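You operate a simulated robot arm through the tools that you are given. There is no shell and no other tool. Be economical: measure what you need, move in short steps, check, and stop when the job is done.

Carry out the task below with a simulated robot arm. There is one attempt and no reset: what you move stays moved.

TASK
Take the yellow tape roll on the drying stand and put it away on the top of the grey stand.

Only the result counts: the job must be done as asked and must still hold three seconds after the hand-in. Knocking over, shifting, dropping, spilling or breaking anything else fails it.

THE ROBOT
A 7-joint arm with a two-finger parallel gripper, fixed in place. Base frame: the origin is at the foot of the arm, x ahead of it, y to its left, z up; the work surface is at about z = 0. Units: cm, degrees, N and s.
With the tool pointing down near the work surface it reaches from about 22 to 58 cm from the base axis. Its first joint turns from -66.0 to 66.0 degrees. Payload 2.5 kg.
Tool frame: the origin (TCP) lies between the finger pads and is the grasp point; the fingertips stand 2.3 cm ahead of it; z points along the fingers, y is the line along which they close. Largest opening 9.4 cm; finger width 3.8, thickness 1; the body of the gripper, 5.4 by 9.6 cm, starts 3.9 cm behind the TCP.
Orientation is that of the tool frame in the base frame, as a unit quaternion [w, x, y, z]. With the fingers straight down and closing along the base's y, the tool's x points along the base's -x, its y along +y and its z along -z.

THE INTERFACE
- The arm moves only by the tool drive_tool. Its argument "series" is a list of rows, each a list of 3 entries, a list of its own where there are three numbers: the shift along the tool's x, y, z in units of 500 mm (1.0 is 500 mm), then the turn, a rotation vector about the tool's x, y, z in units of 60 degrees (1.0 is 60 degrees), then the opening, from 0 (shut) to 1 (fully open). In form: [[[x, y, z], [wx, wy, wz], claw], ...]. A call has 1 to 8 rows; each row is the pose to reach, as a shift and turn from the pose commanded when the call began, along the tool's axes at that moment. A call with a number of a shift or a turn outside -1 to 1 is refused whole. A row lasts 0.2 s, in which the tool goes at most 5 cm and 8.6 degrees; a call with a longer step from one row to the next is refused whole, and so is a gripper value outside its range. A pose out of reach is approached as far as the arm can. The call stops where the force on the tool passes 40 N (or 10 N more than at its start, if that is more) or the arm is blocked; 0.2 s more then pass. Each finger travels about 10.8 cm/s and halts on what it meets, pressing with about 22 N; the grip force reading is that of the motor and also rises with nothing between the fingers. The clock runs only during rows and for 0.2 s after the last one: add rows that repeat a pose to give the fingers time. The reply holds the time, the measured pose of the TCP, the force on the tool along the base axes, the opening and the grip force, in the units named above and with some noise, and new pictures: "show" is both (left out), scene, wrist or none.
- Cameras (640 x 400 px; columns grow to the right, rows downward): "scene" is fixed at [13.43, -42.75, 53.13]; the picture's right is [0.63, -0.78, 0.00], its down [-0.54, -0.44, -0.72] and it looks along [0.56, 0.45, -0.70] (base axes); focal length 350 px, centre (320, 200). "wrist" rides on the gripper at [8.6, 1.6, -7.5] in the tool frame; the picture's right is [-0.18, 0.98, 0.00], its down [-0.58, -0.11, -0.81] and it looks along [-0.79, -0.15, 0.59] (tool axes); focal length 243 px, centre (320, 200). There is no depth. A picture from a camera that has moved, and an enlarged one, comes with that camera's place and axes in the base frame and with its lens.
- enlarge(camera, box): a new picture of the part [left, top, right, bottom] of that camera's present view, enlarged. It takes no simulated time.
- close_job(): hands the job in; it is judged then, once.

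Go step by step. Nothing tells you positions but the pictures and the camera data: compare them with the known pose of the tool, close in by small moves and look again before you grip or let go. The budget is 90 turns and 170 pictures, counting those below and the enlarged ones. Unless the task says otherwise, let go and move clear before handing in, and close with one line.

The tools are called by a JSON object that holds its "op" and its "data". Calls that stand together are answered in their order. drive_tool: Moves the arm, as the interface text tells. Its arguments: {"type":"object","properties":{"series":{"type":"array","items":{"type":"array"}},"show":{"type":"string","enum":["both","scene","wrist","none"]}},"required":["series"]} The other tools are called the same way: enlarge (camera, box) takes an enlarged picture of a part of a camera's view; close_job () hands the job in.

At the start:

```text
t: 0.0
tool_pos: [30.51, -15.22, 30.34]
tcp_rot: [0.0, 0.0, 1.0, 0.0]
ft_force: [0.1, 0.0, 0.4]
width: 9.4
grip_force: 0.1
```

scene: 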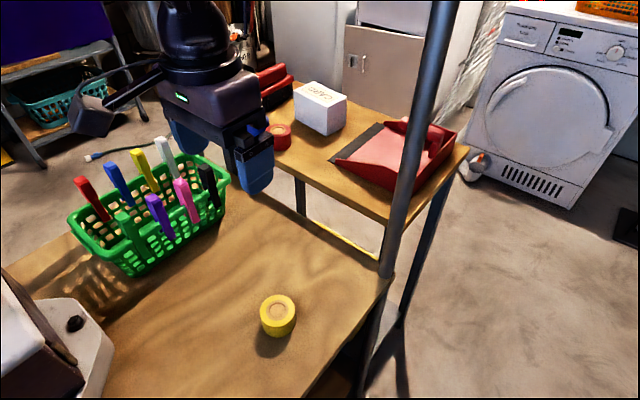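
wrist: 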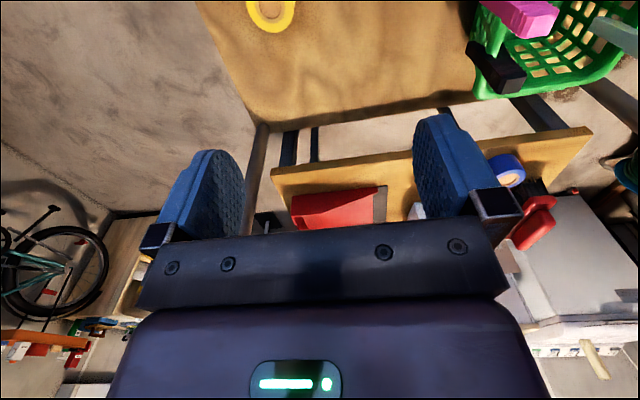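

I see a wooden work surface with a yellow roll, a marker basket, and another table behind it. I'll enlarge the pictures to identify the stands.

{"op": "enlarge", "data": {"camera": "scene", "box": [200, 240, 360, 400]}}

{"op": "enlarge", "data": {"camera": "scene", "box": [220, 50, 480, 230]}}

{"op": "enlarge", "data": {"camera": "scene", "box": [0, 120, 240, 400]}}

```text
2.50 times, centred on (280, 320) of scene
camera zoom: at [13.43, -42.75, 53.13], right [0.63, -0.78, 0.0], down [-0.54, -0.44, -0.72], along [0.56, 0.45, -0.7], focal length 876 px, centre (420, -100)
```

zoom: 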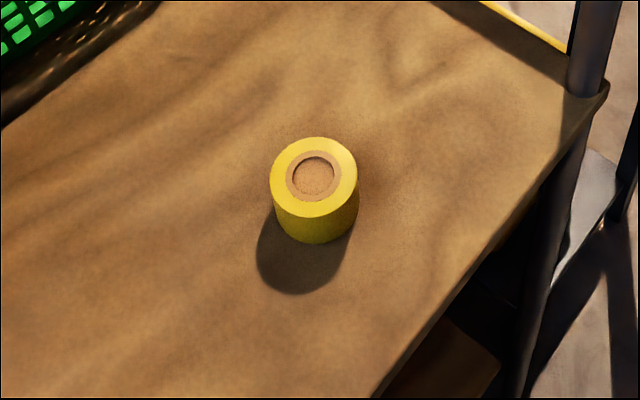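

```text
2.22 times, centred on (350, 140) of scene
camera zoom: at [13.43, -42.75, 53.13], right [0.63, -0.78, 0.0], down [-0.54, -0.44, -0.72], along [0.56, 0.45, -0.7], focal length 778 px, centre (253, 333)
```

zoom: 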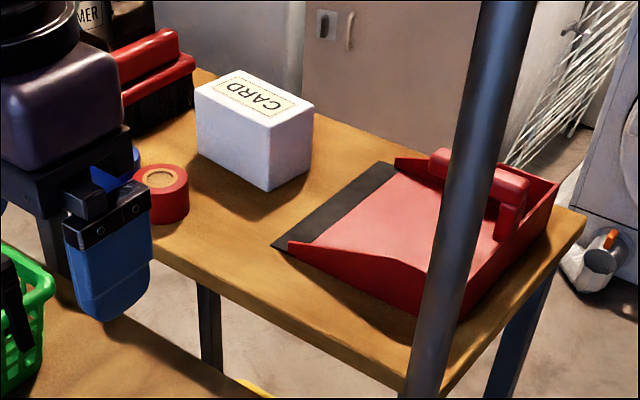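

```text
1.43 times, centred on (120, 260) of scene
camera zoom: at [13.43, -42.75, 53.13], right [0.63, -0.78, 0.0], down [-0.54, -0.44, -0.72], along [0.56, 0.45, -0.7], focal length 500 px, centre (606, 114)
```

zoom: 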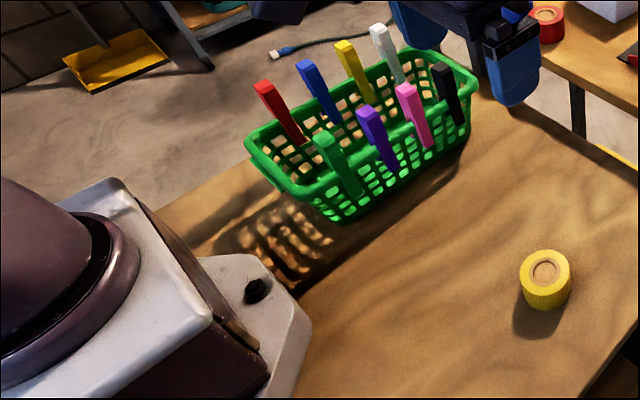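

The near surface holds the yellow roll, and a second table further off holds red and blue rolls. I'll look closer for anything that identifies the "drying stand" and the "grey stand".

{"op": "enlarge", "data": {"camera": "wrist", "box": [200, 80, 640, 300]}}

{"op": "enlarge", "data": {"camera": "scene", "box": [260, 160, 480, 400]}}

{"op": "drive_tool", "data": {"series": [[[0, 0, -0.08], [0, 0, 0], 1], [[0, 0, -0.08], [0, 0.14, 0], 1], [[0, 0, -0.08], [0, 0.28, 0], 1], [[0, 0, -0.08], [0, 0.4, 0], 1]]}}

```text
1.45 times, centred on (420, 190) of wrist
camera zoom: at [22.04, -13.65, 37.71], right [0.18, 0.98, 0.0], down [0.58, -0.11, 0.81], along [0.79, -0.15, -0.59], focal length 353 px, centre (174, 214)
```

zoom: 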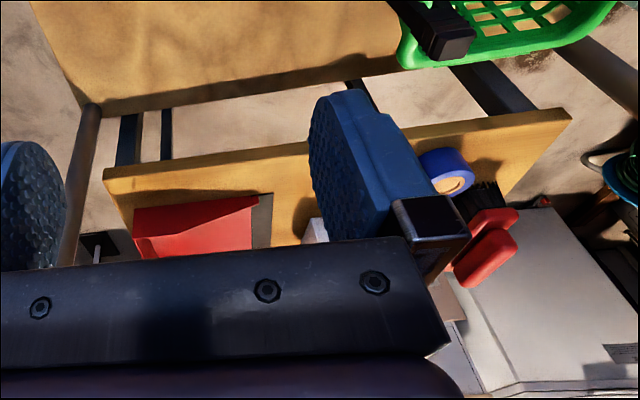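

```text
1.67 times, centred on (370, 280) of scene
camera zoom: at [13.43, -42.75, 53.13], right [0.63, -0.78, 0.0], down [-0.54, -0.44, -0.72], along [0.56, 0.45, -0.7], focal length 584 px, centre (237, 67)
```

zoom: 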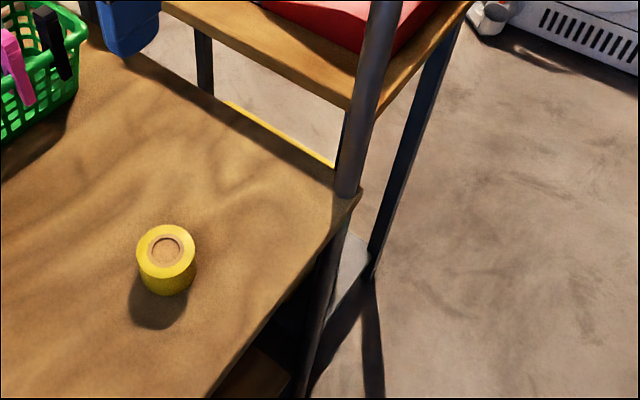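

```text
t: 1.0
tool_pos: [30.7, -15.28, 34.36]
tcp_rot: [-0.208, 0.0, 0.978, 0.0]
ft_force: [-0.1, 0.5, 0.6]
width: 9.41
grip_force: 0.2
camera wrist: at [25.85, -13.59, 44.61], right [0.17, 0.98, -0.08], down [0.86, -0.11, 0.5], along [0.48, -0.15, -0.86], focal length 243 px, centre (320, 200)
```

scene: 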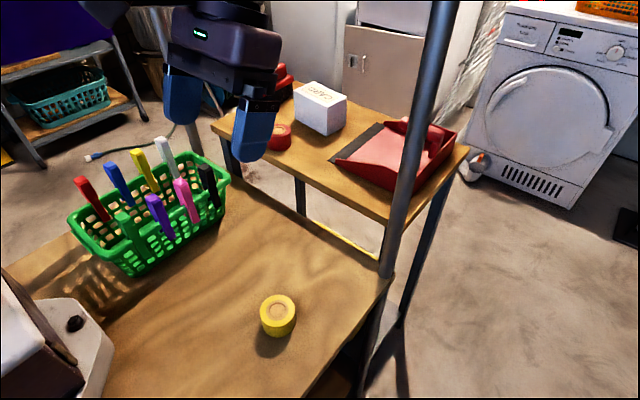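
wrist: 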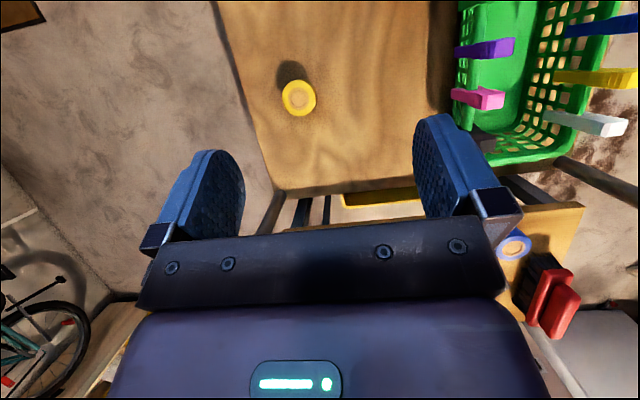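

The far table stands roughly 10 cm above the work surface, with its near edge around x≈50. Before choosing a destination I'll look left and right for other stands.

{"op": "drive_tool", "data": {"series": [[[0, 0, 0], [0, -0.14, 0], 1], [[0, 0, 0], [0, -0.28, 0], 1], [[0, 0, 0], [0, -0.4, 0], 1]], "show": "none"}}

{"op": "drive_tool", "data": {"series": [[[0, 0, 0], [0, 0, -0.14], 1], [[0, 0, 0], [0, 0, -0.28], 1], [[0, 0, 0], [0, 0, -0.42], 1], [[0, 0, 0], [0, 0, -0.56], 1], [[0, 0, 0], [0, 0, -0.7], 1], [[0, 0, 0], [0, 0, -0.84], 1]], "show": "both"}}

```text
t: 1.8
tool_pos: [30.76, -15.27, 34.45]
tcp_rot: [0.001, 0.0, 1.0, 0.0]
ft_force: [-0.5, -0.4, 0.1]
width: 9.39
grip_force: 0.0
```

```text
t: 3.2
tool_pos: [30.66, -15.37, 34.31]
tcp_rot: [0.0, -0.428, 0.904, 0.0]
ft_force: [0.2, -0.1, 1.1]
width: 9.41
grip_force: 0.1
camera wrist: at [23.96, -20.93, 41.69], right [-0.64, 0.77, 0.0], down [0.45, 0.38, 0.81], along [0.62, 0.52, -0.59], focal length 243 px, centre (320, 200)
```

scene: 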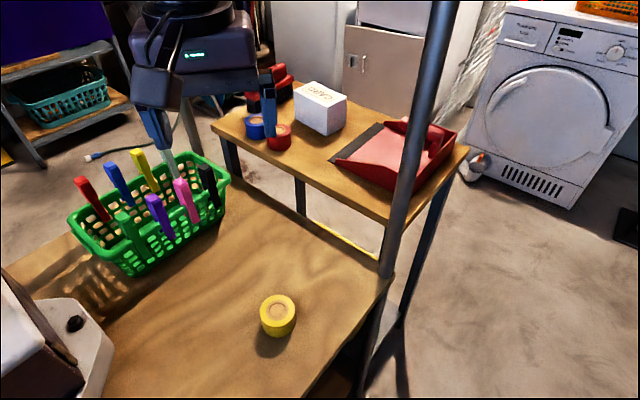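
wrist: 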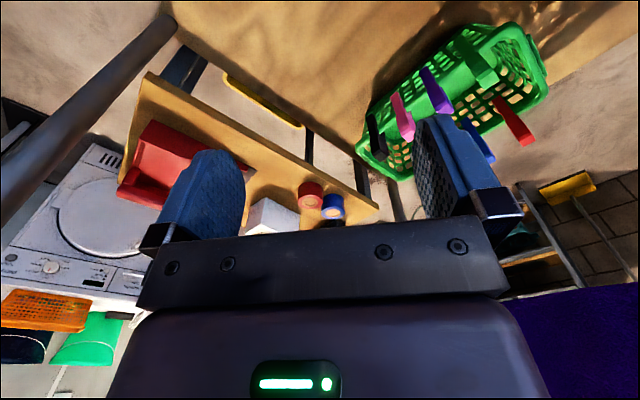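

The far table also holds the blue and red rolls, which fits "put away". I'll check the right side and turn back at the same time.

{"op": "drive_tool", "data": {"series": [[[0, 0, 0], [0, 0, 0.14], 1], [[0, 0, 0], [0, 0, 0.28], 1], [[0, 0, 0], [0, 0, 0.42], 1], [[0, 0, 0], [0, 0, 0.56], 1], [[0, 0, 0], [0, 0, 0.7], 1], [[0, 0, 0], [0, 0, 0.84], 1]], "show": "none"}}

{"op": "drive_tool", "data": {"series": [[[0, 0, 0], [0, 0, 0.14], 1], [[0, 0, 0], [0, 0, 0.28], 1], [[0, 0, 0], [0, 0, 0.42], 1], [[0, 0, 0], [0, 0, 0.56], 1], [[0, 0, 0], [0, 0, 0.7], 1], [[0, 0, 0], [0, 0, 0.84], 1], [[0, 0, 0], [0, 0, 0.98], 1]], "show": "wrist"}}

```text
t: 4.6
tool_pos: [30.67, -15.32, 34.31]
tcp_rot: [0.0, 0.002, 1.0, -0.001]
ft_force: [0.8, -0.2, -0.6]
width: 9.43
grip_force: 0.1
```

```text
t: 6.2
tool_pos: [30.69, -15.43, 34.42]
tcp_rot: [0.0, 0.493, 0.87, 0.0]
ft_force: [0.1, 0.3, 0.1]
width: 9.39
grip_force: 0.0
camera wrist: at [27.63, -7.03, 41.72], right [0.94, 0.35, 0.0], down [0.21, -0.55, 0.81], along [0.28, -0.76, -0.59], focal length 243 px, centre (320, 200)
```

wrist: 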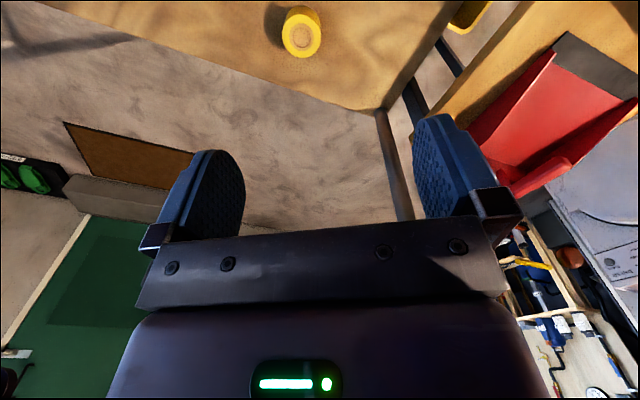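

Only the raised table with the grey legs qualifies as the grey stand. I put the roll at about (30.2, -21), 5 cm across, and a free spot on the stand at about (55, -6, 10.5). Next I turn back and hover above the roll.

{"op": "drive_tool", "data": {"series": [[[0, 0, 0], [0, 0, -0.14], 1], [[0, 0, 0], [0, 0, -0.28], 1], [[0, 0, 0], [0, 0, -0.42], 1], [[0, 0, 0], [0, 0, -0.56], 1], [[0, 0, 0], [0, 0, -0.7], 1], [[0, 0, 0], [0, 0, -0.84], 1], [[0, 0, 0], [0, 0, -0.98], 1]], "show": "none"}}

{"op": "drive_tool", "data": {"series": [[[0.005, -0.06, 0.06], [0, 0, 0], 1], [[0.01, -0.112, 0.13], [0, 0, 0], 1], [[0.01, -0.112, 0.22], [0, 0, 0], 1], [[0.01, -0.112, 0.3], [0, 0, 0], 1], [[0.01, -0.112, 0.44], [0, 0, 0], 1]], "show": "both"}}

```text
t: 7.8
tool_pos: [30.7, -15.32, 34.27]
tcp_rot: [0.0, -0.001, 1.0, 0.0]
ft_force: [0.3, 0.4, -0.1]
width: 9.37
grip_force: 0.0
```

```text
refused: row 5 steps farther than a row can; nothing moved
```

The last step was too long, so I'm resending it in shorter rows.

{"op": "drive_tool", "data": {"series": [[[0.005, -0.06, 0.06], [0, 0, 0], 1], [[0.01, -0.112, 0.13], [0, 0, 0], 1], [[0.01, -0.112, 0.22], [0, 0, 0], 1], [[0.01, -0.112, 0.3], [0, 0, 0], 1], [[0.01, -0.112, 0.38], [0, 0, 0], 1], [[0.01, -0.112, 0.46], [0, 0, 0], 1]], "show": "both"}}

```text
t: 9.2
tool_pos: [30.21, -20.86, 11.28]
tcp_rot: [0.0, -0.001, 1.0, 0.0]
ft_force: [0.0, -0.4, 0.7]
width: 9.4
grip_force: 0.0
camera wrist: at [21.61, -19.15, 18.71], right [0.18, 0.98, 0.0], down [0.58, -0.11, 0.81], along [0.79, -0.15, -0.59], focal length 243 px, centre (320, 200)
```

scene: 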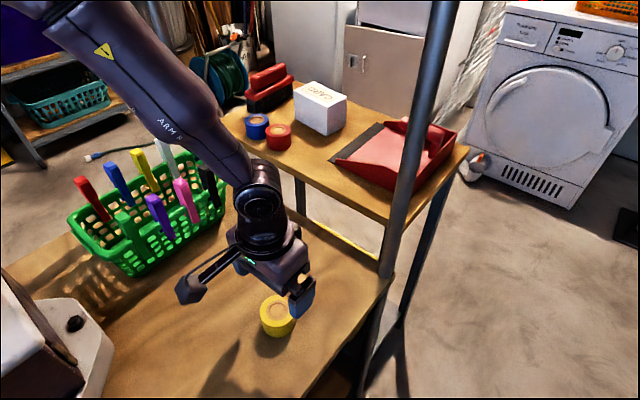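
wrist: 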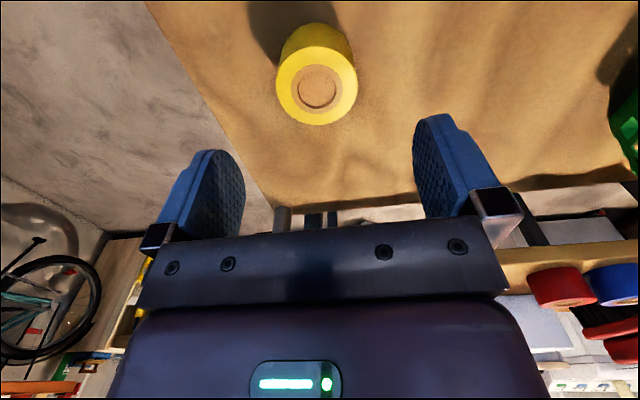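

The roll's top centre works out near (30.1, -20.9), right under the tool and between the open fingers. I'll go down to z≈3 and check.

{"op": "drive_tool", "data": {"series": [[[0.002, 0, 0.06], [0, 0, 0], 1], [[0.002, 0, 0.12], [0, 0, 0], 1], [[0.002, 0, 0.166], [0, 0, 0], 1]], "show": "both"}}

```text
t: 10.0
tool_pos: [30.23, -20.94, 2.99]
tcp_rot: [0.0, 0.0, 1.0, 0.0]
ft_force: [-0.3, 0.4, 0.9]
width: 9.39
grip_force: 0.1
camera wrist: at [21.53, -19.21, 10.44], right [0.18, 0.98, 0.0], down [0.58, -0.11, 0.81], along [0.79, -0.15, -0.59], focal length 243 px, centre (320, 200)
```

scene: 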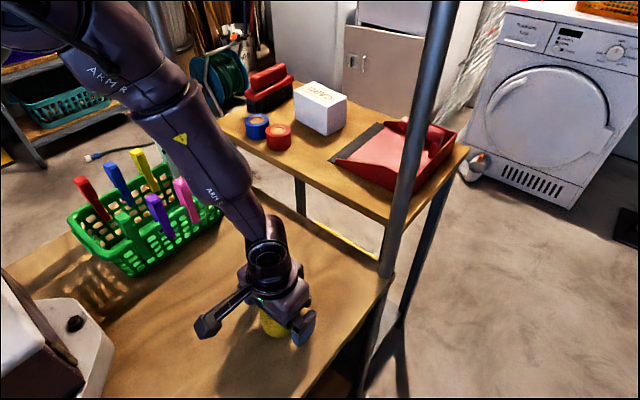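
wrist: 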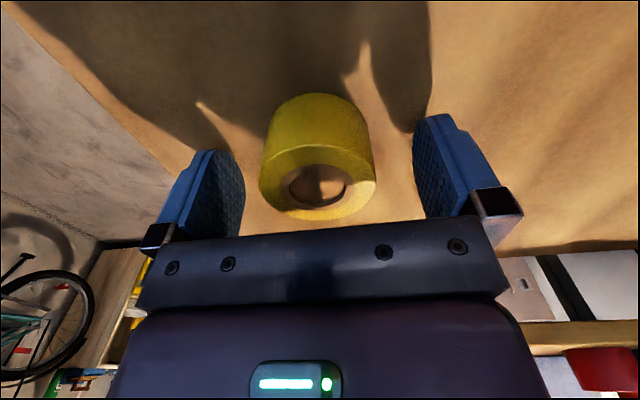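

The roll sits centred between the fingers, so I close on it.

{"op": "drive_tool", "data": {"series": [[[0, 0, 0], [0, 0, 0], 0.7], [[0, 0, 0], [0, 0, 0], 0.55], [[0, 0, 0], [0, 0, 0], 0.3], [[0, 0, 0], [0, 0, 0], 0.3], [[0, 0, 0], [0, 0, 0], 0.3]], "show": "wrist"}}

```text
t: 11.2
tool_pos: [30.05, -20.9, 3.13]
tcp_rot: [0.0, -0.001, 1.0, -0.001]
ft_force: [0.0, -0.6, -0.5]
width: 5.3
grip_force: 21.6
camera wrist: at [21.52, -19.22, 10.47], right [0.18, 0.98, 0.0], down [0.58, -0.11, 0.81], along [0.79, -0.15, -0.59], focal length 243 px, centre (320, 200)
```

wrist: 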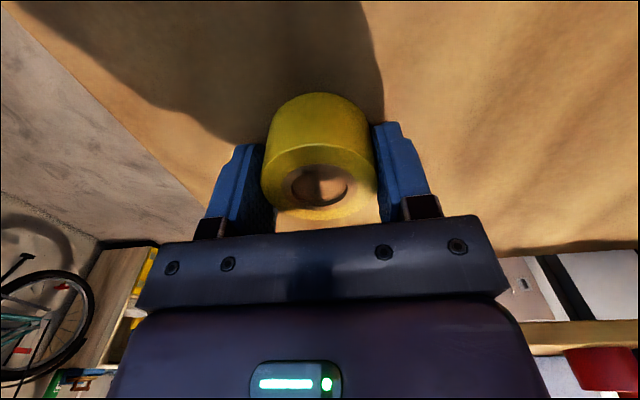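

The roll is held at 5.3 cm wide. I lift straight up to z≈21.

{"op": "drive_tool", "data": {"series": [[[0, 0, -0.04], [0, 0, 0], 0.3], [[0, 0, -0.1], [0, 0, 0], 0.3], [[0, 0, -0.17], [0, 0, 0], 0.3], [[0, 0, -0.24], [0, 0, 0], 0.3], [[0, 0, -0.31], [0, 0, 0], 0.3], [[0, 0, -0.37], [0, 0, 0], 0.3]], "show": "both"}}

```text
t: 12.6
tool_pos: [30.14, -21.0, 21.65]
tcp_rot: [0.0, 0.0, 1.0, 0.0]
ft_force: [0.2, 0.6, 0.0]
width: 5.28
grip_force: 21.9
camera wrist: at [21.59, -19.32, 28.95], right [0.18, 0.98, 0.0], down [0.58, -0.11, 0.81], along [0.79, -0.15, -0.59], focal length 243 px, centre (320, 200)
```

scene: 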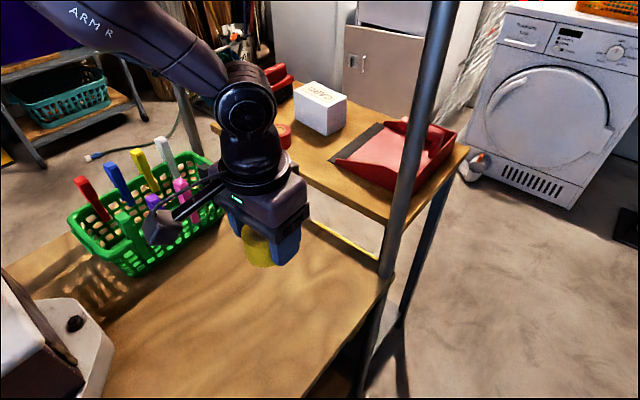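
wrist: 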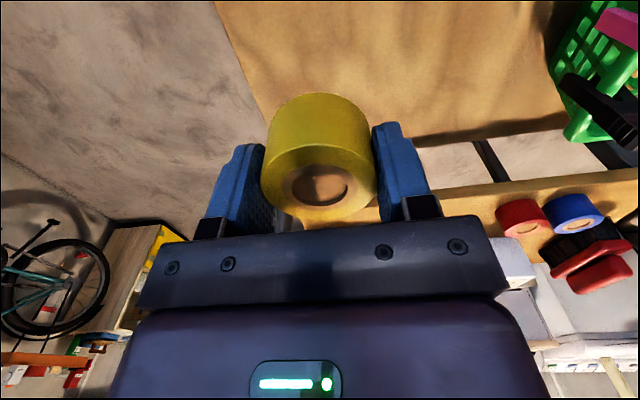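

The roll came up cleanly. I carry it diagonally at this height, well clear of the post and basket, to above the free spot on the grey stand.

{"op": "drive_tool", "data": {"series": [[[-0.04, 0.05, 0], [0, 0, 0], 0.3], [[-0.1, 0.11, 0], [0, 0, 0], 0.3], [[-0.17, 0.17, 0], [0, 0, 0], 0.3], [[-0.25, 0.22, 0], [0, 0, 0], 0.3], [[-0.33, 0.26, 0], [0, 0, 0], 0.3], [[-0.42, 0.29, 0], [0, 0, 0], 0.3], [[-0.5, 0.29, 0], [0, 0, 0], 0.3]], "show": "both"}}

```text
t: 14.2
tool_pos: [55.01, -6.24, 21.27]
tcp_rot: [-0.001, -0.001, 1.0, 0.001]
ft_force: [0.2, 0.3, 0.1]
width: 5.28
grip_force: 21.9
camera wrist: at [46.48, -4.61, 28.69], right [0.18, 0.98, 0.0], down [0.58, -0.11, 0.81], along [0.79, -0.15, -0.59], focal length 243 px, centre (320, 200)
```

scene: 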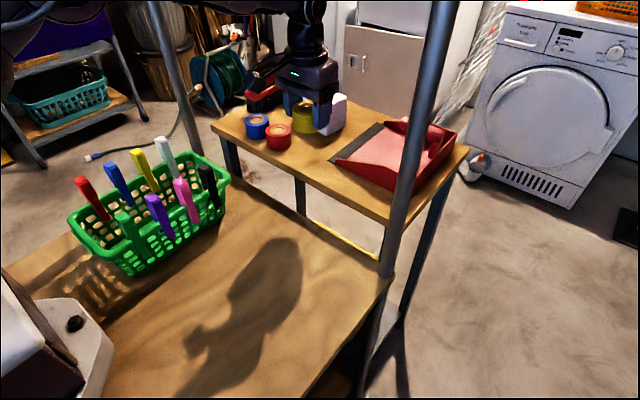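
wrist: 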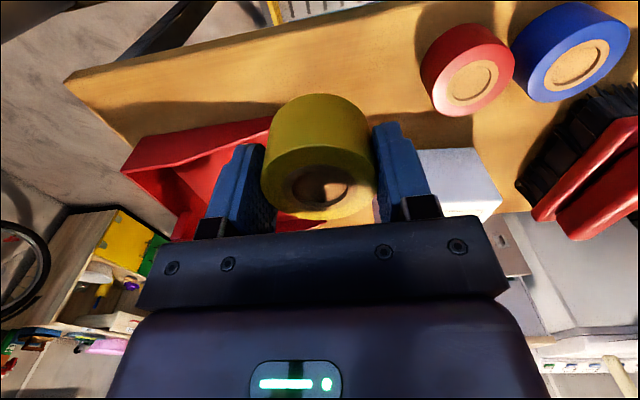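

The free gap lies between the red roll (edge y≈0.3) and the dustpan (y≈-10). I shift to about (55.9, -5) and lower to z≈16, then check against the table.

{"op": "drive_tool", "data": {"series": [[[-0.018, 0.024, 0], [0, 0, 0], 0.3], [[-0.018, 0.024, 0.05], [0, 0, 0], 0.3], [[-0.018, 0.024, 0.1], [0, 0, 0], 0.3]], "show": "both"}}

{"op": "enlarge", "data": {"camera": "scene", "box": [220, 50, 400, 190]}}

```text
t: 15.0
tool_pos: [56.02, -5.12, 16.54]
tcp_rot: [0.0, 0.0, 1.0, 0.0]
ft_force: [0.6, -0.3, -0.9]
width: 5.28
grip_force: 21.5
camera wrist: at [47.38, -3.46, 23.87], right [0.18, 0.98, 0.0], down [0.58, -0.11, 0.81], along [0.79, -0.15, -0.59], focal length 243 px, centre (320, 200)
```

scene: 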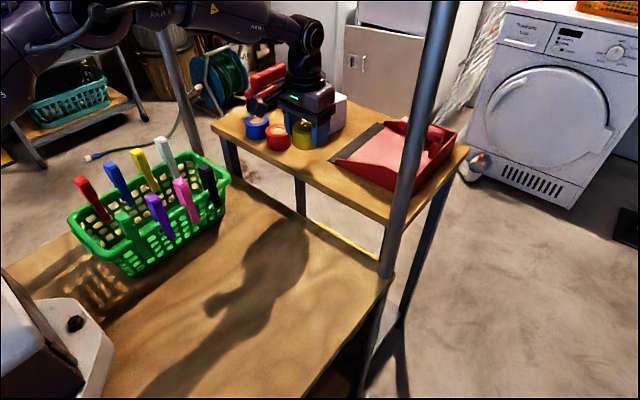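
wrist: 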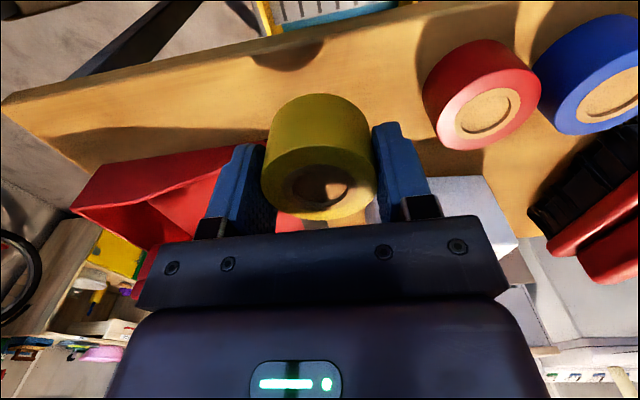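

```text
2.86 times, centred on (310, 120) of scene
camera zoom: at [13.43, -42.75, 53.13], right [0.63, -0.78, 0.0], down [-0.54, -0.44, -0.72], along [0.56, 0.45, -0.7], focal length 1001 px, centre (349, 429)
```

zoom: 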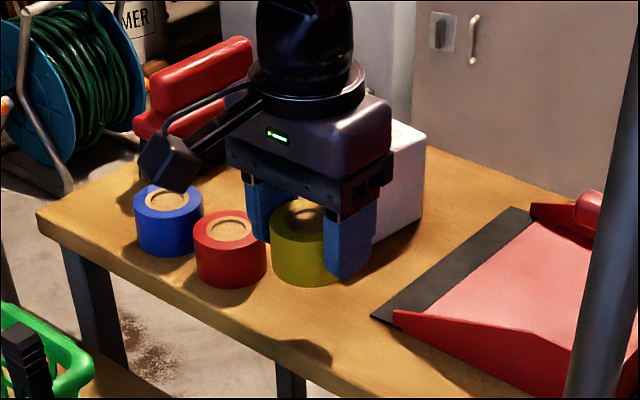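

I want a precise read of the table's front edge before lowering further.

{"op": "enlarge", "data": {"camera": "wrist", "box": [180, 0, 440, 160]}}

```text
2.46 times, centred on (310, 80) of wrist
camera zoom: at [47.38, -3.46, 23.87], right [0.18, 0.98, 0.0], down [0.58, -0.11, 0.81], along [0.79, -0.15, -0.59], focal length 597 px, centre (345, 495)
```

zoom: 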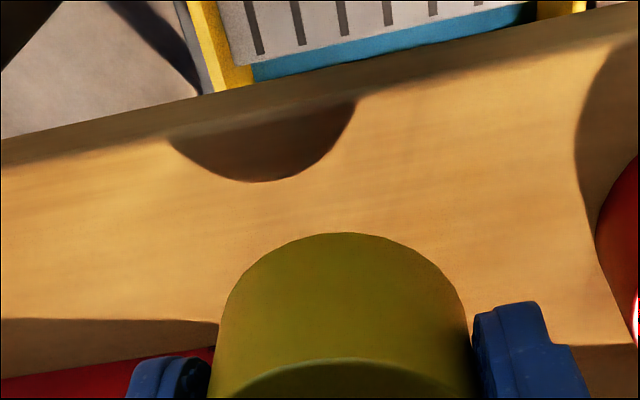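

The top edge is at x≈52.1, so the roll at x≈56 sits fully on top with over 1 cm to spare. I shift y slightly and lower to z≈14.2.

{"op": "drive_tool", "data": {"series": [[[0, 0.006, 0.01], [0, 0, 0], 0.3], [[0, 0.006, 0.03], [0, 0, 0], 0.3], [[0, 0.006, 0.047], [0, 0, 0], 0.3]], "show": "both"}}

{"op": "enlarge", "data": {"camera": "scene", "box": [250, 90, 370, 170]}}

```text
t: 15.8
tool_pos: [56.0, -4.87, 14.24]
tcp_rot: [-0.001, 0.0, 1.0, 0.0]
ft_force: [-0.1, 0.4, -0.3]
width: 5.29
grip_force: 22.1
camera wrist: at [47.4, -3.2, 21.51], right [0.18, 0.98, 0.0], down [0.58, -0.11, 0.81], along [0.79, -0.15, -0.59], focal length 243 px, centre (320, 200)
```

scene: 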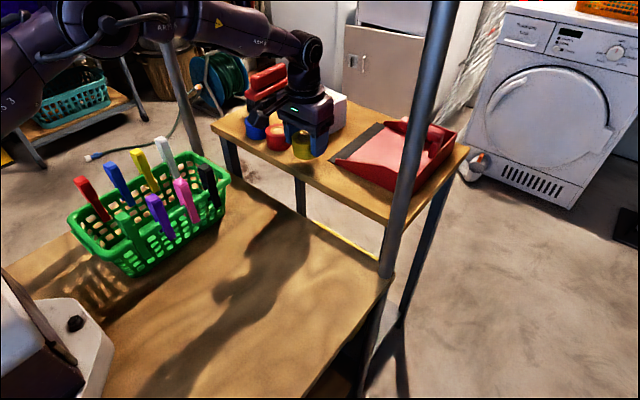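
wrist: 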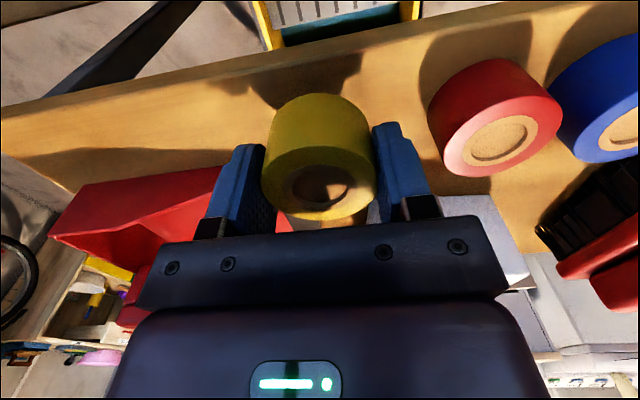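

```text
5.00 times, centred on (310, 130) of scene
camera zoom: at [13.43, -42.75, 53.13], right [0.63, -0.78, 0.0], down [-0.54, -0.44, -0.72], along [0.56, 0.45, -0.7], focal length 1751 px, centre (370, 550)
```

zoom: 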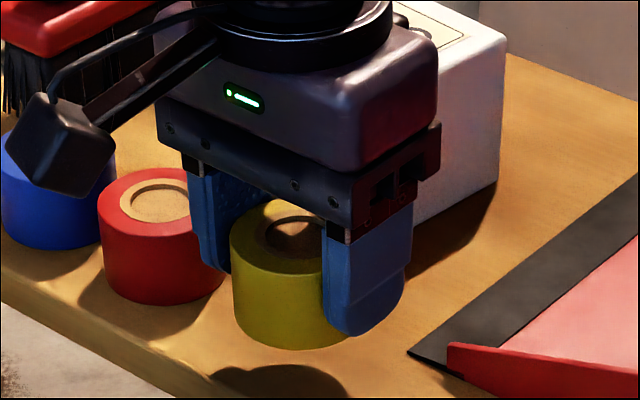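

It is still a little above the surface, judging by the shadow. I lower in small steps and watch the force.

{"op": "drive_tool", "data": {"series": [[[0, 0, 0.005], [0, 0, 0], 0.3], [[0, 0, 0.01], [0, 0, 0], 0.3]], "show": "wrist"}}

```text
t: 16.4
tool_pos: [55.94, -4.9, 13.66]
tcp_rot: [-0.001, 0.0, 1.0, 0.001]
ft_force: [-0.5, 0.1, -0.7]
width: 5.29
grip_force: 22.5
camera wrist: at [47.37, -3.22, 20.99], right [0.18, 0.98, 0.0], down [0.58, -0.11, 0.81], along [0.79, -0.15, -0.59], focal length 243 px, centre (320, 200)
```

wrist: 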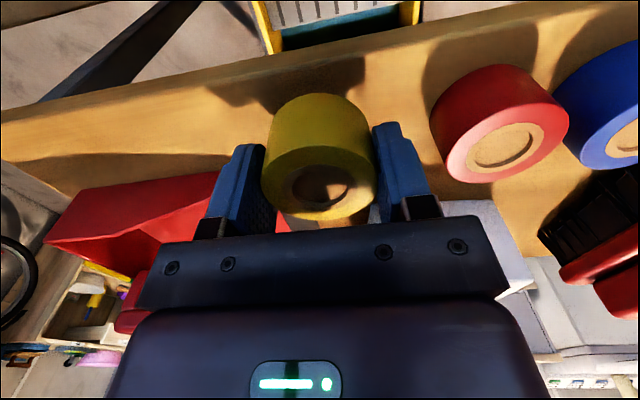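

{"op": "drive_tool", "data": {"series": [[[0, 0, 0.004], [0, 0, 0], 0.3], [[0, 0, 0.008], [0, 0, 0], 0.3]], "show": "none"}}

```text
t: 17.0
tool_pos: [55.91, -4.87, 13.14]
tcp_rot: [0.0, -0.001, 1.0, 0.0]
ft_force: [0.0, 0.3, -0.7]
width: 5.29
grip_force: 21.9
```

The roll hasn't touched down yet, so I continue in small steps.

{"op": "drive_tool", "data": {"series": [[[0, 0, 0.003], [0, 0, 0], 0.3], [[0, 0, 0.006], [0, 0, 0], 0.3]], "show": "wrist"}}

{"op": "enlarge", "data": {"camera": "scene", "box": [250, 90, 370, 170]}}

```text
t: 17.6
tool_pos: [55.96, -5.02, 12.96]
tcp_rot: [-0.001, 0.0, 1.0, 0.0]
ft_force: [0.2, 0.2, 0.2]
width: 5.29
grip_force: 21.6
camera wrist: at [47.36, -3.27, 20.35], right [0.18, 0.98, 0.0], down [0.58, -0.11, 0.81], along [0.79, -0.15, -0.59], focal length 243 px, centre (320, 200)
```

wrist: 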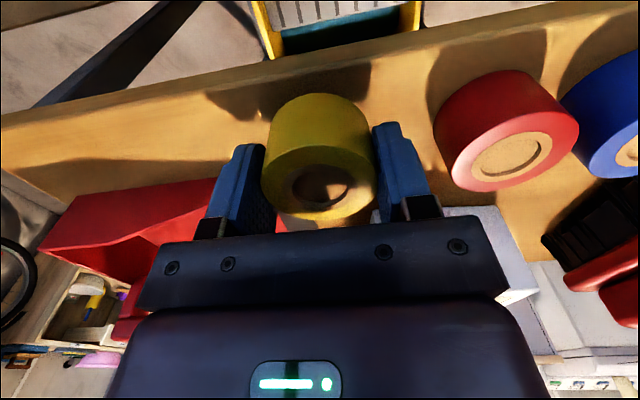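

```text
5.00 times, centred on (310, 130) of scene
camera zoom: at [13.43, -42.75, 53.13], right [0.63, -0.78, 0.0], down [-0.54, -0.44, -0.72], along [0.56, 0.45, -0.7], focal length 1751 px, centre (370, 550)
```

zoom: 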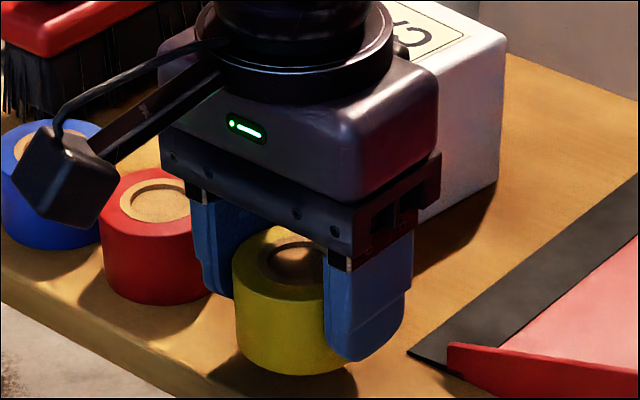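

Rechecking the red roll from two heights suggests the stand's top is lower than I thought (nearer z≈7), which moves its front edge further out. I'll measure that edge again before releasing.

{"op": "enlarge", "data": {"camera": "wrist", "box": [180, 0, 440, 160]}}

{"op": "enlarge", "data": {"camera": "scene", "box": [200, 100, 400, 240]}}

```text
2.46 times, centred on (310, 80) of wrist
camera zoom: at [47.36, -3.27, 20.35], right [0.18, 0.98, 0.0], down [0.58, -0.11, 0.81], along [0.79, -0.15, -0.59], focal length 597 px, centre (345, 495)
```

zoom: 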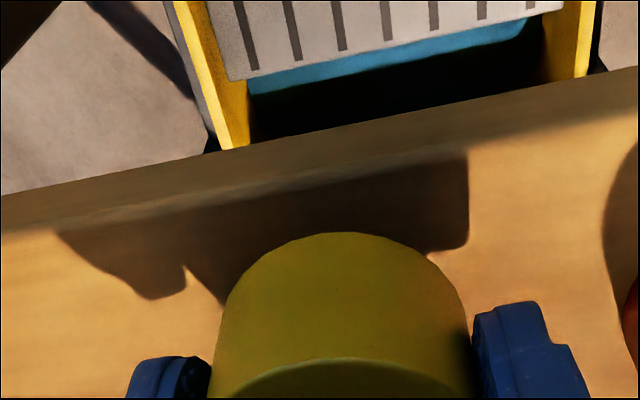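

```text
2.86 times, centred on (300, 170) of scene
camera zoom: at [13.43, -42.75, 53.13], right [0.63, -0.78, 0.0], down [-0.54, -0.44, -0.72], along [0.56, 0.45, -0.7], focal length 1001 px, centre (377, 286)
```

zoom: 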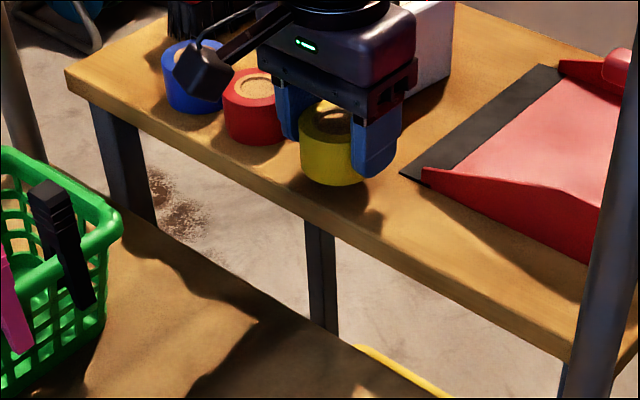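

The stand's top is at about z≈7 with its front edge near x≈53.3, so the present spot would be too close to the edge. A better spot is (57.8, -2), clear of the red roll (edge y≈2.9) and the dustpan lip (y≈-6.8). I'll move there at this height.

{"op": "drive_tool", "data": {"series": [[[-0.012, 0.02, 0], [0, 0, 0], 0.3], [[-0.024, 0.04, 0], [0, 0, 0], 0.3], [[-0.037, 0.06, 0], [0, 0, 0], 0.3], [[-0.037, 0.06, 0], [0, 0, 0], 0.3]], "show": "wrist"}}

{"op": "enlarge", "data": {"camera": "scene", "box": [230, 80, 370, 180]}}

```text
t: 18.6
tool_pos: [57.79, -2.01, 12.98]
tcp_rot: [0.0, 0.0, 1.0, 0.0]
ft_force: [0.5, 0.0, 0.3]
width: 5.27
grip_force: 22.2
camera wrist: at [49.17, -0.39, 20.34], right [0.18, 0.98, 0.0], down [0.58, -0.11, 0.81], along [0.79, -0.15, -0.59], focal length 243 px, centre (320, 200)
```

wrist: 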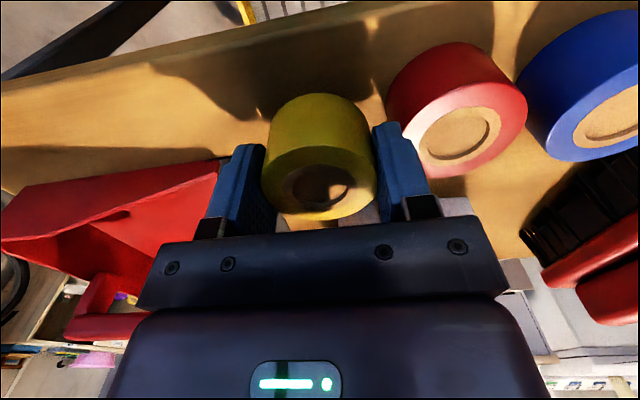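

```text
4.00 times, centred on (300, 130) of scene
camera zoom: at [13.43, -42.75, 53.13], right [0.63, -0.78, 0.0], down [-0.54, -0.44, -0.72], along [0.56, 0.45, -0.7], focal length 1401 px, centre (400, 480)
```

zoom: 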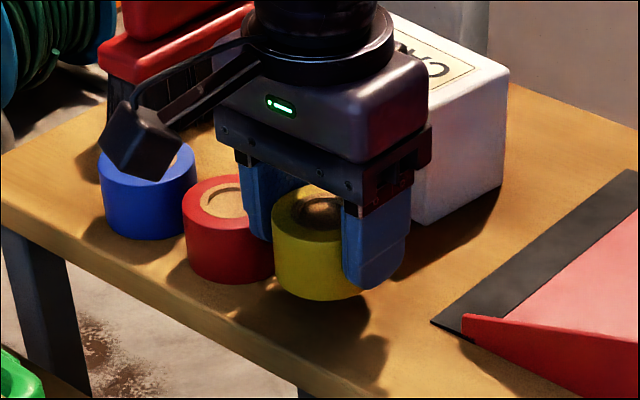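

A third view puts the red roll slightly closer (edge y≈1.9), so I centre the roll in the gap at y≈-2.8 and lower in small steps.

{"op": "drive_tool", "data": {"series": [[[0, -0.016, 0], [0, 0, 0], 0.3], [[0, -0.016, 0.012], [0, 0, 0], 0.3], [[0, -0.016, 0.022], [0, 0, 0], 0.3]], "show": "wrist"}}

{"op": "enlarge", "data": {"camera": "scene", "box": [230, 80, 370, 180]}}

```text
t: 19.4
tool_pos: [57.73, -2.67, 11.81]
tcp_rot: [0.0, 0.0, 1.0, -0.001]
ft_force: [-0.3, 0.2, 0.1]
width: 5.28
grip_force: 22.1
camera wrist: at [49.28, -1.04, 19.25], right [0.18, 0.98, 0.0], down [0.58, -0.11, 0.81], along [0.79, -0.15, -0.59], focal length 243 px, centre (320, 200)
```

wrist: 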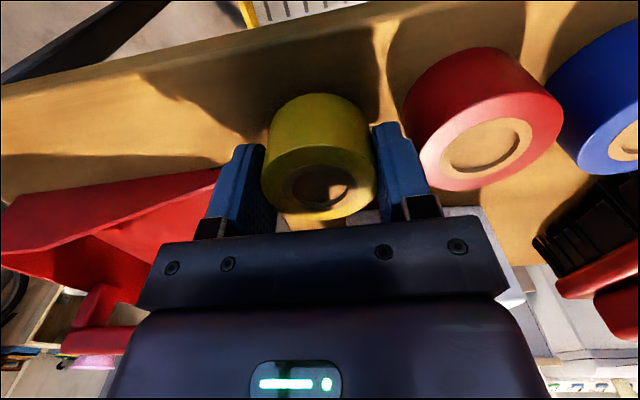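

```text
4.00 times, centred on (300, 130) of scene
camera zoom: at [13.43, -42.75, 53.13], right [0.63, -0.78, 0.0], down [-0.54, -0.44, -0.72], along [0.56, 0.45, -0.7], focal length 1401 px, centre (400, 480)
```

zoom: 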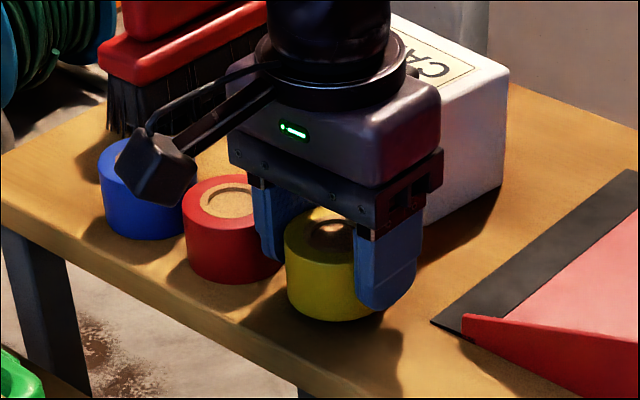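

There is clear room on both sides. I continue lowering gently.

{"op": "drive_tool", "data": {"series": [[[0, 0, 0.005], [0, 0, 0], 0.3], [[0, 0, 0.01], [0, 0, 0], 0.3], [[0, 0, 0.014], [0, 0, 0], 0.3]], "show": "none"}}

{"op": "enlarge", "data": {"camera": "scene", "box": [230, 80, 370, 180]}}

```text
t: 20.2
tool_pos: [57.82, -2.81, 11.1]
tcp_rot: [0.0, 0.0, 1.0, 0.0]
ft_force: [0.4, 0.1, -0.4]
width: 5.25
grip_force: 21.8
```

```text
4.00 times, centred on (300, 130) of scene
camera zoom: at [13.43, -42.75, 53.13], right [0.63, -0.78, 0.0], down [-0.54, -0.44, -0.72], along [0.56, 0.45, -0.7], focal length 1401 px, centre (400, 480)
```

zoom: 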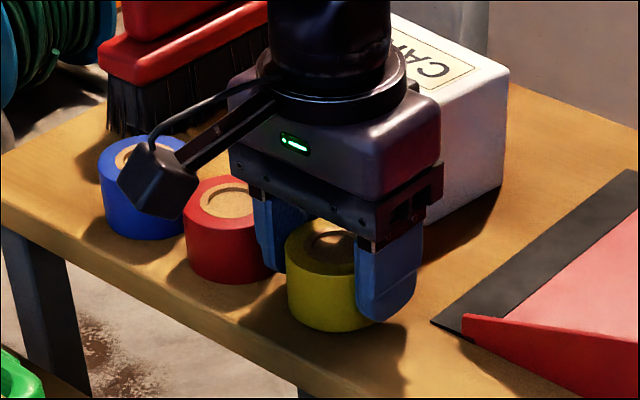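

Still free by the force reading, so I go 0.2 cm at a time.

{"op": "drive_tool", "data": {"series": [[[0, 0, 0.002], [0, 0, 0], 0.3], [[0, 0, 0.004], [0, 0, 0], 0.3], [[0, 0, 0.006], [0, 0, 0], 0.3]], "show": "none"}}

{"op": "drive_tool", "data": {"series": [[[0, 0, 0.002], [0, 0, 0], 0.3], [[0, 0, 0.004], [0, 0, 0], 0.3]], "show": "wrist"}}

{"op": "enlarge", "data": {"camera": "scene", "box": [230, 80, 370, 180]}}

```text
t: 21.0
tool_pos: [57.88, -2.69, 11.16]
tcp_rot: [0.0, 0.001, 1.0, 0.0]
ft_force: [-4.2, -0.2, 13.5]
width: 5.27
grip_force: 22.1
```

```text
t: 21.6
tool_pos: [57.86, -2.78, 10.81]
tcp_rot: [0.003, -0.001, 1.0, 0.001]
ft_force: [2.7, -2.5, 12.4]
width: 5.3
grip_force: 22.2
camera wrist: at [49.25, -1.05, 18.12], right [0.18, 0.98, 0.0], down [0.58, -0.11, 0.81], along [0.8, -0.15, -0.59], focal length 243 px, centre (320, 200)
```

wrist: 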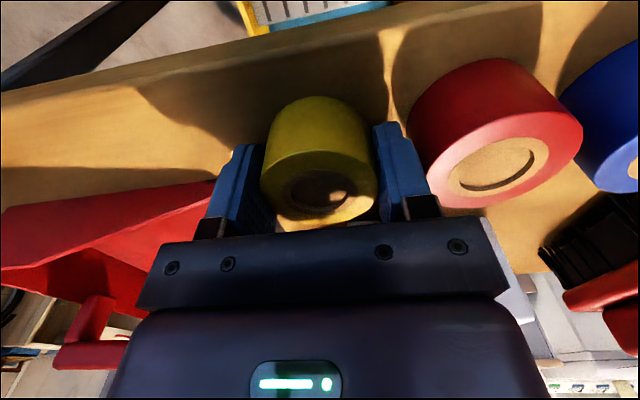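

```text
4.00 times, centred on (300, 130) of scene
camera zoom: at [13.43, -42.75, 53.13], right [0.63, -0.78, 0.0], down [-0.54, -0.44, -0.72], along [0.56, 0.45, -0.7], focal length 1401 px, centre (400, 480)
```

zoom: 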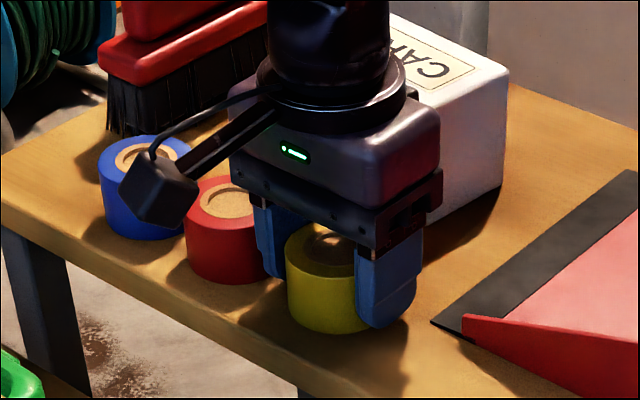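

Contact shows at about 12 N, so the roll is on the stand. I ease back 0.2 cm to relieve the press, then open the fingers just a little.

{"op": "drive_tool", "data": {"series": [[[0, 0, -0.005], [0, 0, 0], 0.3], [[0, 0, -0.005], [0, 0, 0], 0.58], [[0, 0, -0.005], [0, 0, 0], 0.65], [[0, 0, -0.005], [0, 0, 0], 0.65]], "show": "wrist"}}

{"op": "enlarge", "data": {"camera": "scene", "box": [230, 80, 370, 180]}}

```text
t: 22.6
tool_pos: [57.71, -2.75, 10.95]
tcp_rot: [0.001, 0.0, 1.0, 0.0]
ft_force: [-0.6, -0.1, -0.7]
width: 6.13
grip_force: 0.0
camera wrist: at [49.2, -1.03, 18.31], right [0.18, 0.98, 0.0], down [0.58, -0.11, 0.81], along [0.79, -0.15, -0.59], focal length 243 px, centre (320, 200)
```

wrist: 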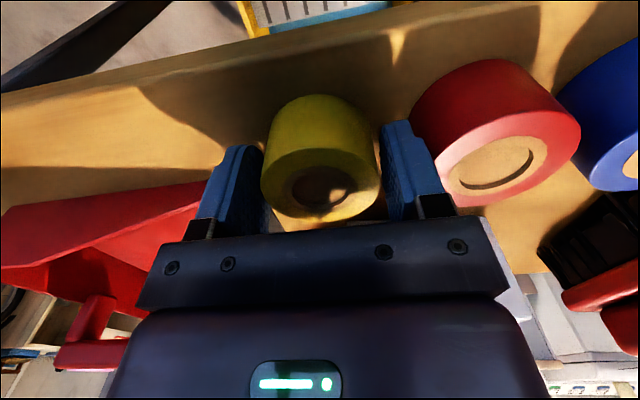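

```text
4.00 times, centred on (300, 130) of scene
camera zoom: at [13.43, -42.75, 53.13], right [0.63, -0.78, 0.0], down [-0.54, -0.44, -0.72], along [0.56, 0.45, -0.7], focal length 1401 px, centre (400, 480)
```

zoom: 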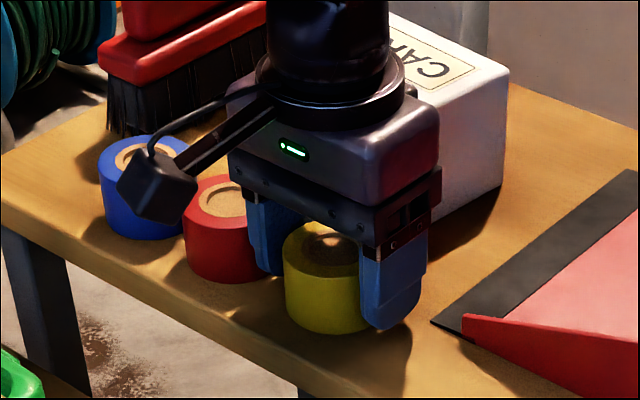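

The roll is free and standing, and the red roll is untouched. I raise the hand straight up and then draw back.

{"op": "drive_tool", "data": {"series": [[[0, 0, -0.02], [0, 0, 0], 0.65], [[0, 0, -0.06], [0, 0, 0], 0.65], [[0, 0, -0.12], [0, 0, 0], 0.65], [[0, 0, -0.2], [0, 0, 0], 0.65], [[0.08, 0, -0.25], [0, 0, 0], 0.65], [[0.17, -0.02, -0.25], [0, 0, 0], 0.65], [[0.26, -0.04, -0.25], [0, 0, 0], 0.65], [[0.35, -0.06, -0.25], [0, 0, 0], 0.65]], "show": "both"}}

{"op": "enlarge", "data": {"camera": "scene", "box": [220, 80, 400, 200]}}

```text
t: 24.4
tool_pos: [40.21, -5.86, 23.67]
tcp_rot: [0.001, 0.0, 1.0, 0.0]
ft_force: [0.5, -0.5, 0.5]
width: 6.07
grip_force: 0.1
camera wrist: at [31.63, -4.11, 31.07], right [0.19, 0.98, 0.0], down [0.58, -0.11, 0.81], along [0.79, -0.15, -0.59], focal length 243 px, centre (320, 200)
```

scene: 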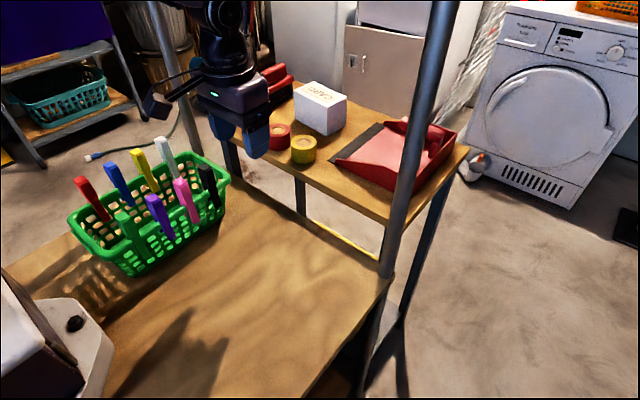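
wrist: 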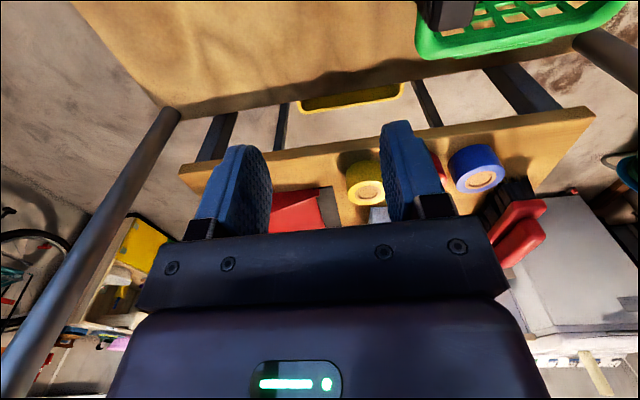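

```text
3.33 times, centred on (310, 140) of scene
camera zoom: at [13.44, -42.75, 53.13], right [0.63, -0.78, 0.0], down [-0.54, -0.44, -0.72], along [0.56, 0.45, -0.7], focal length 1167 px, centre (353, 400)
```

zoom: 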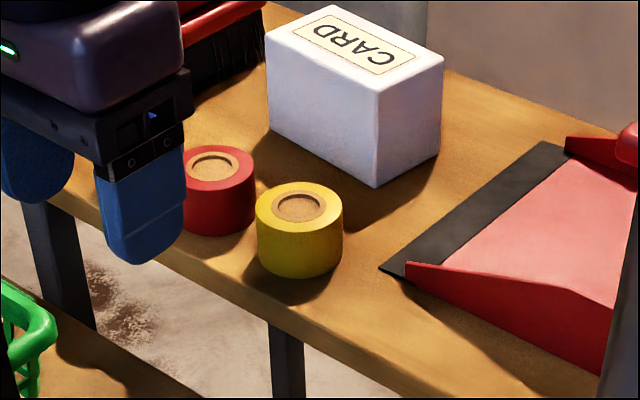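

The yellow roll stands flat on the far stand, well inside the edge, and everything else is where it was. The hand is clear, so I hand in.

{"op": "close_job", "data": {}}

```text
The job is handed in.
```

I moved the yellow tape roll onto the top of the far raised table, next to the red roll. I took that table to be the grey stand because nothing was labelled. The roll was standing flat there, well inside the edge, when I handed in, and nothing else had visibly moved.
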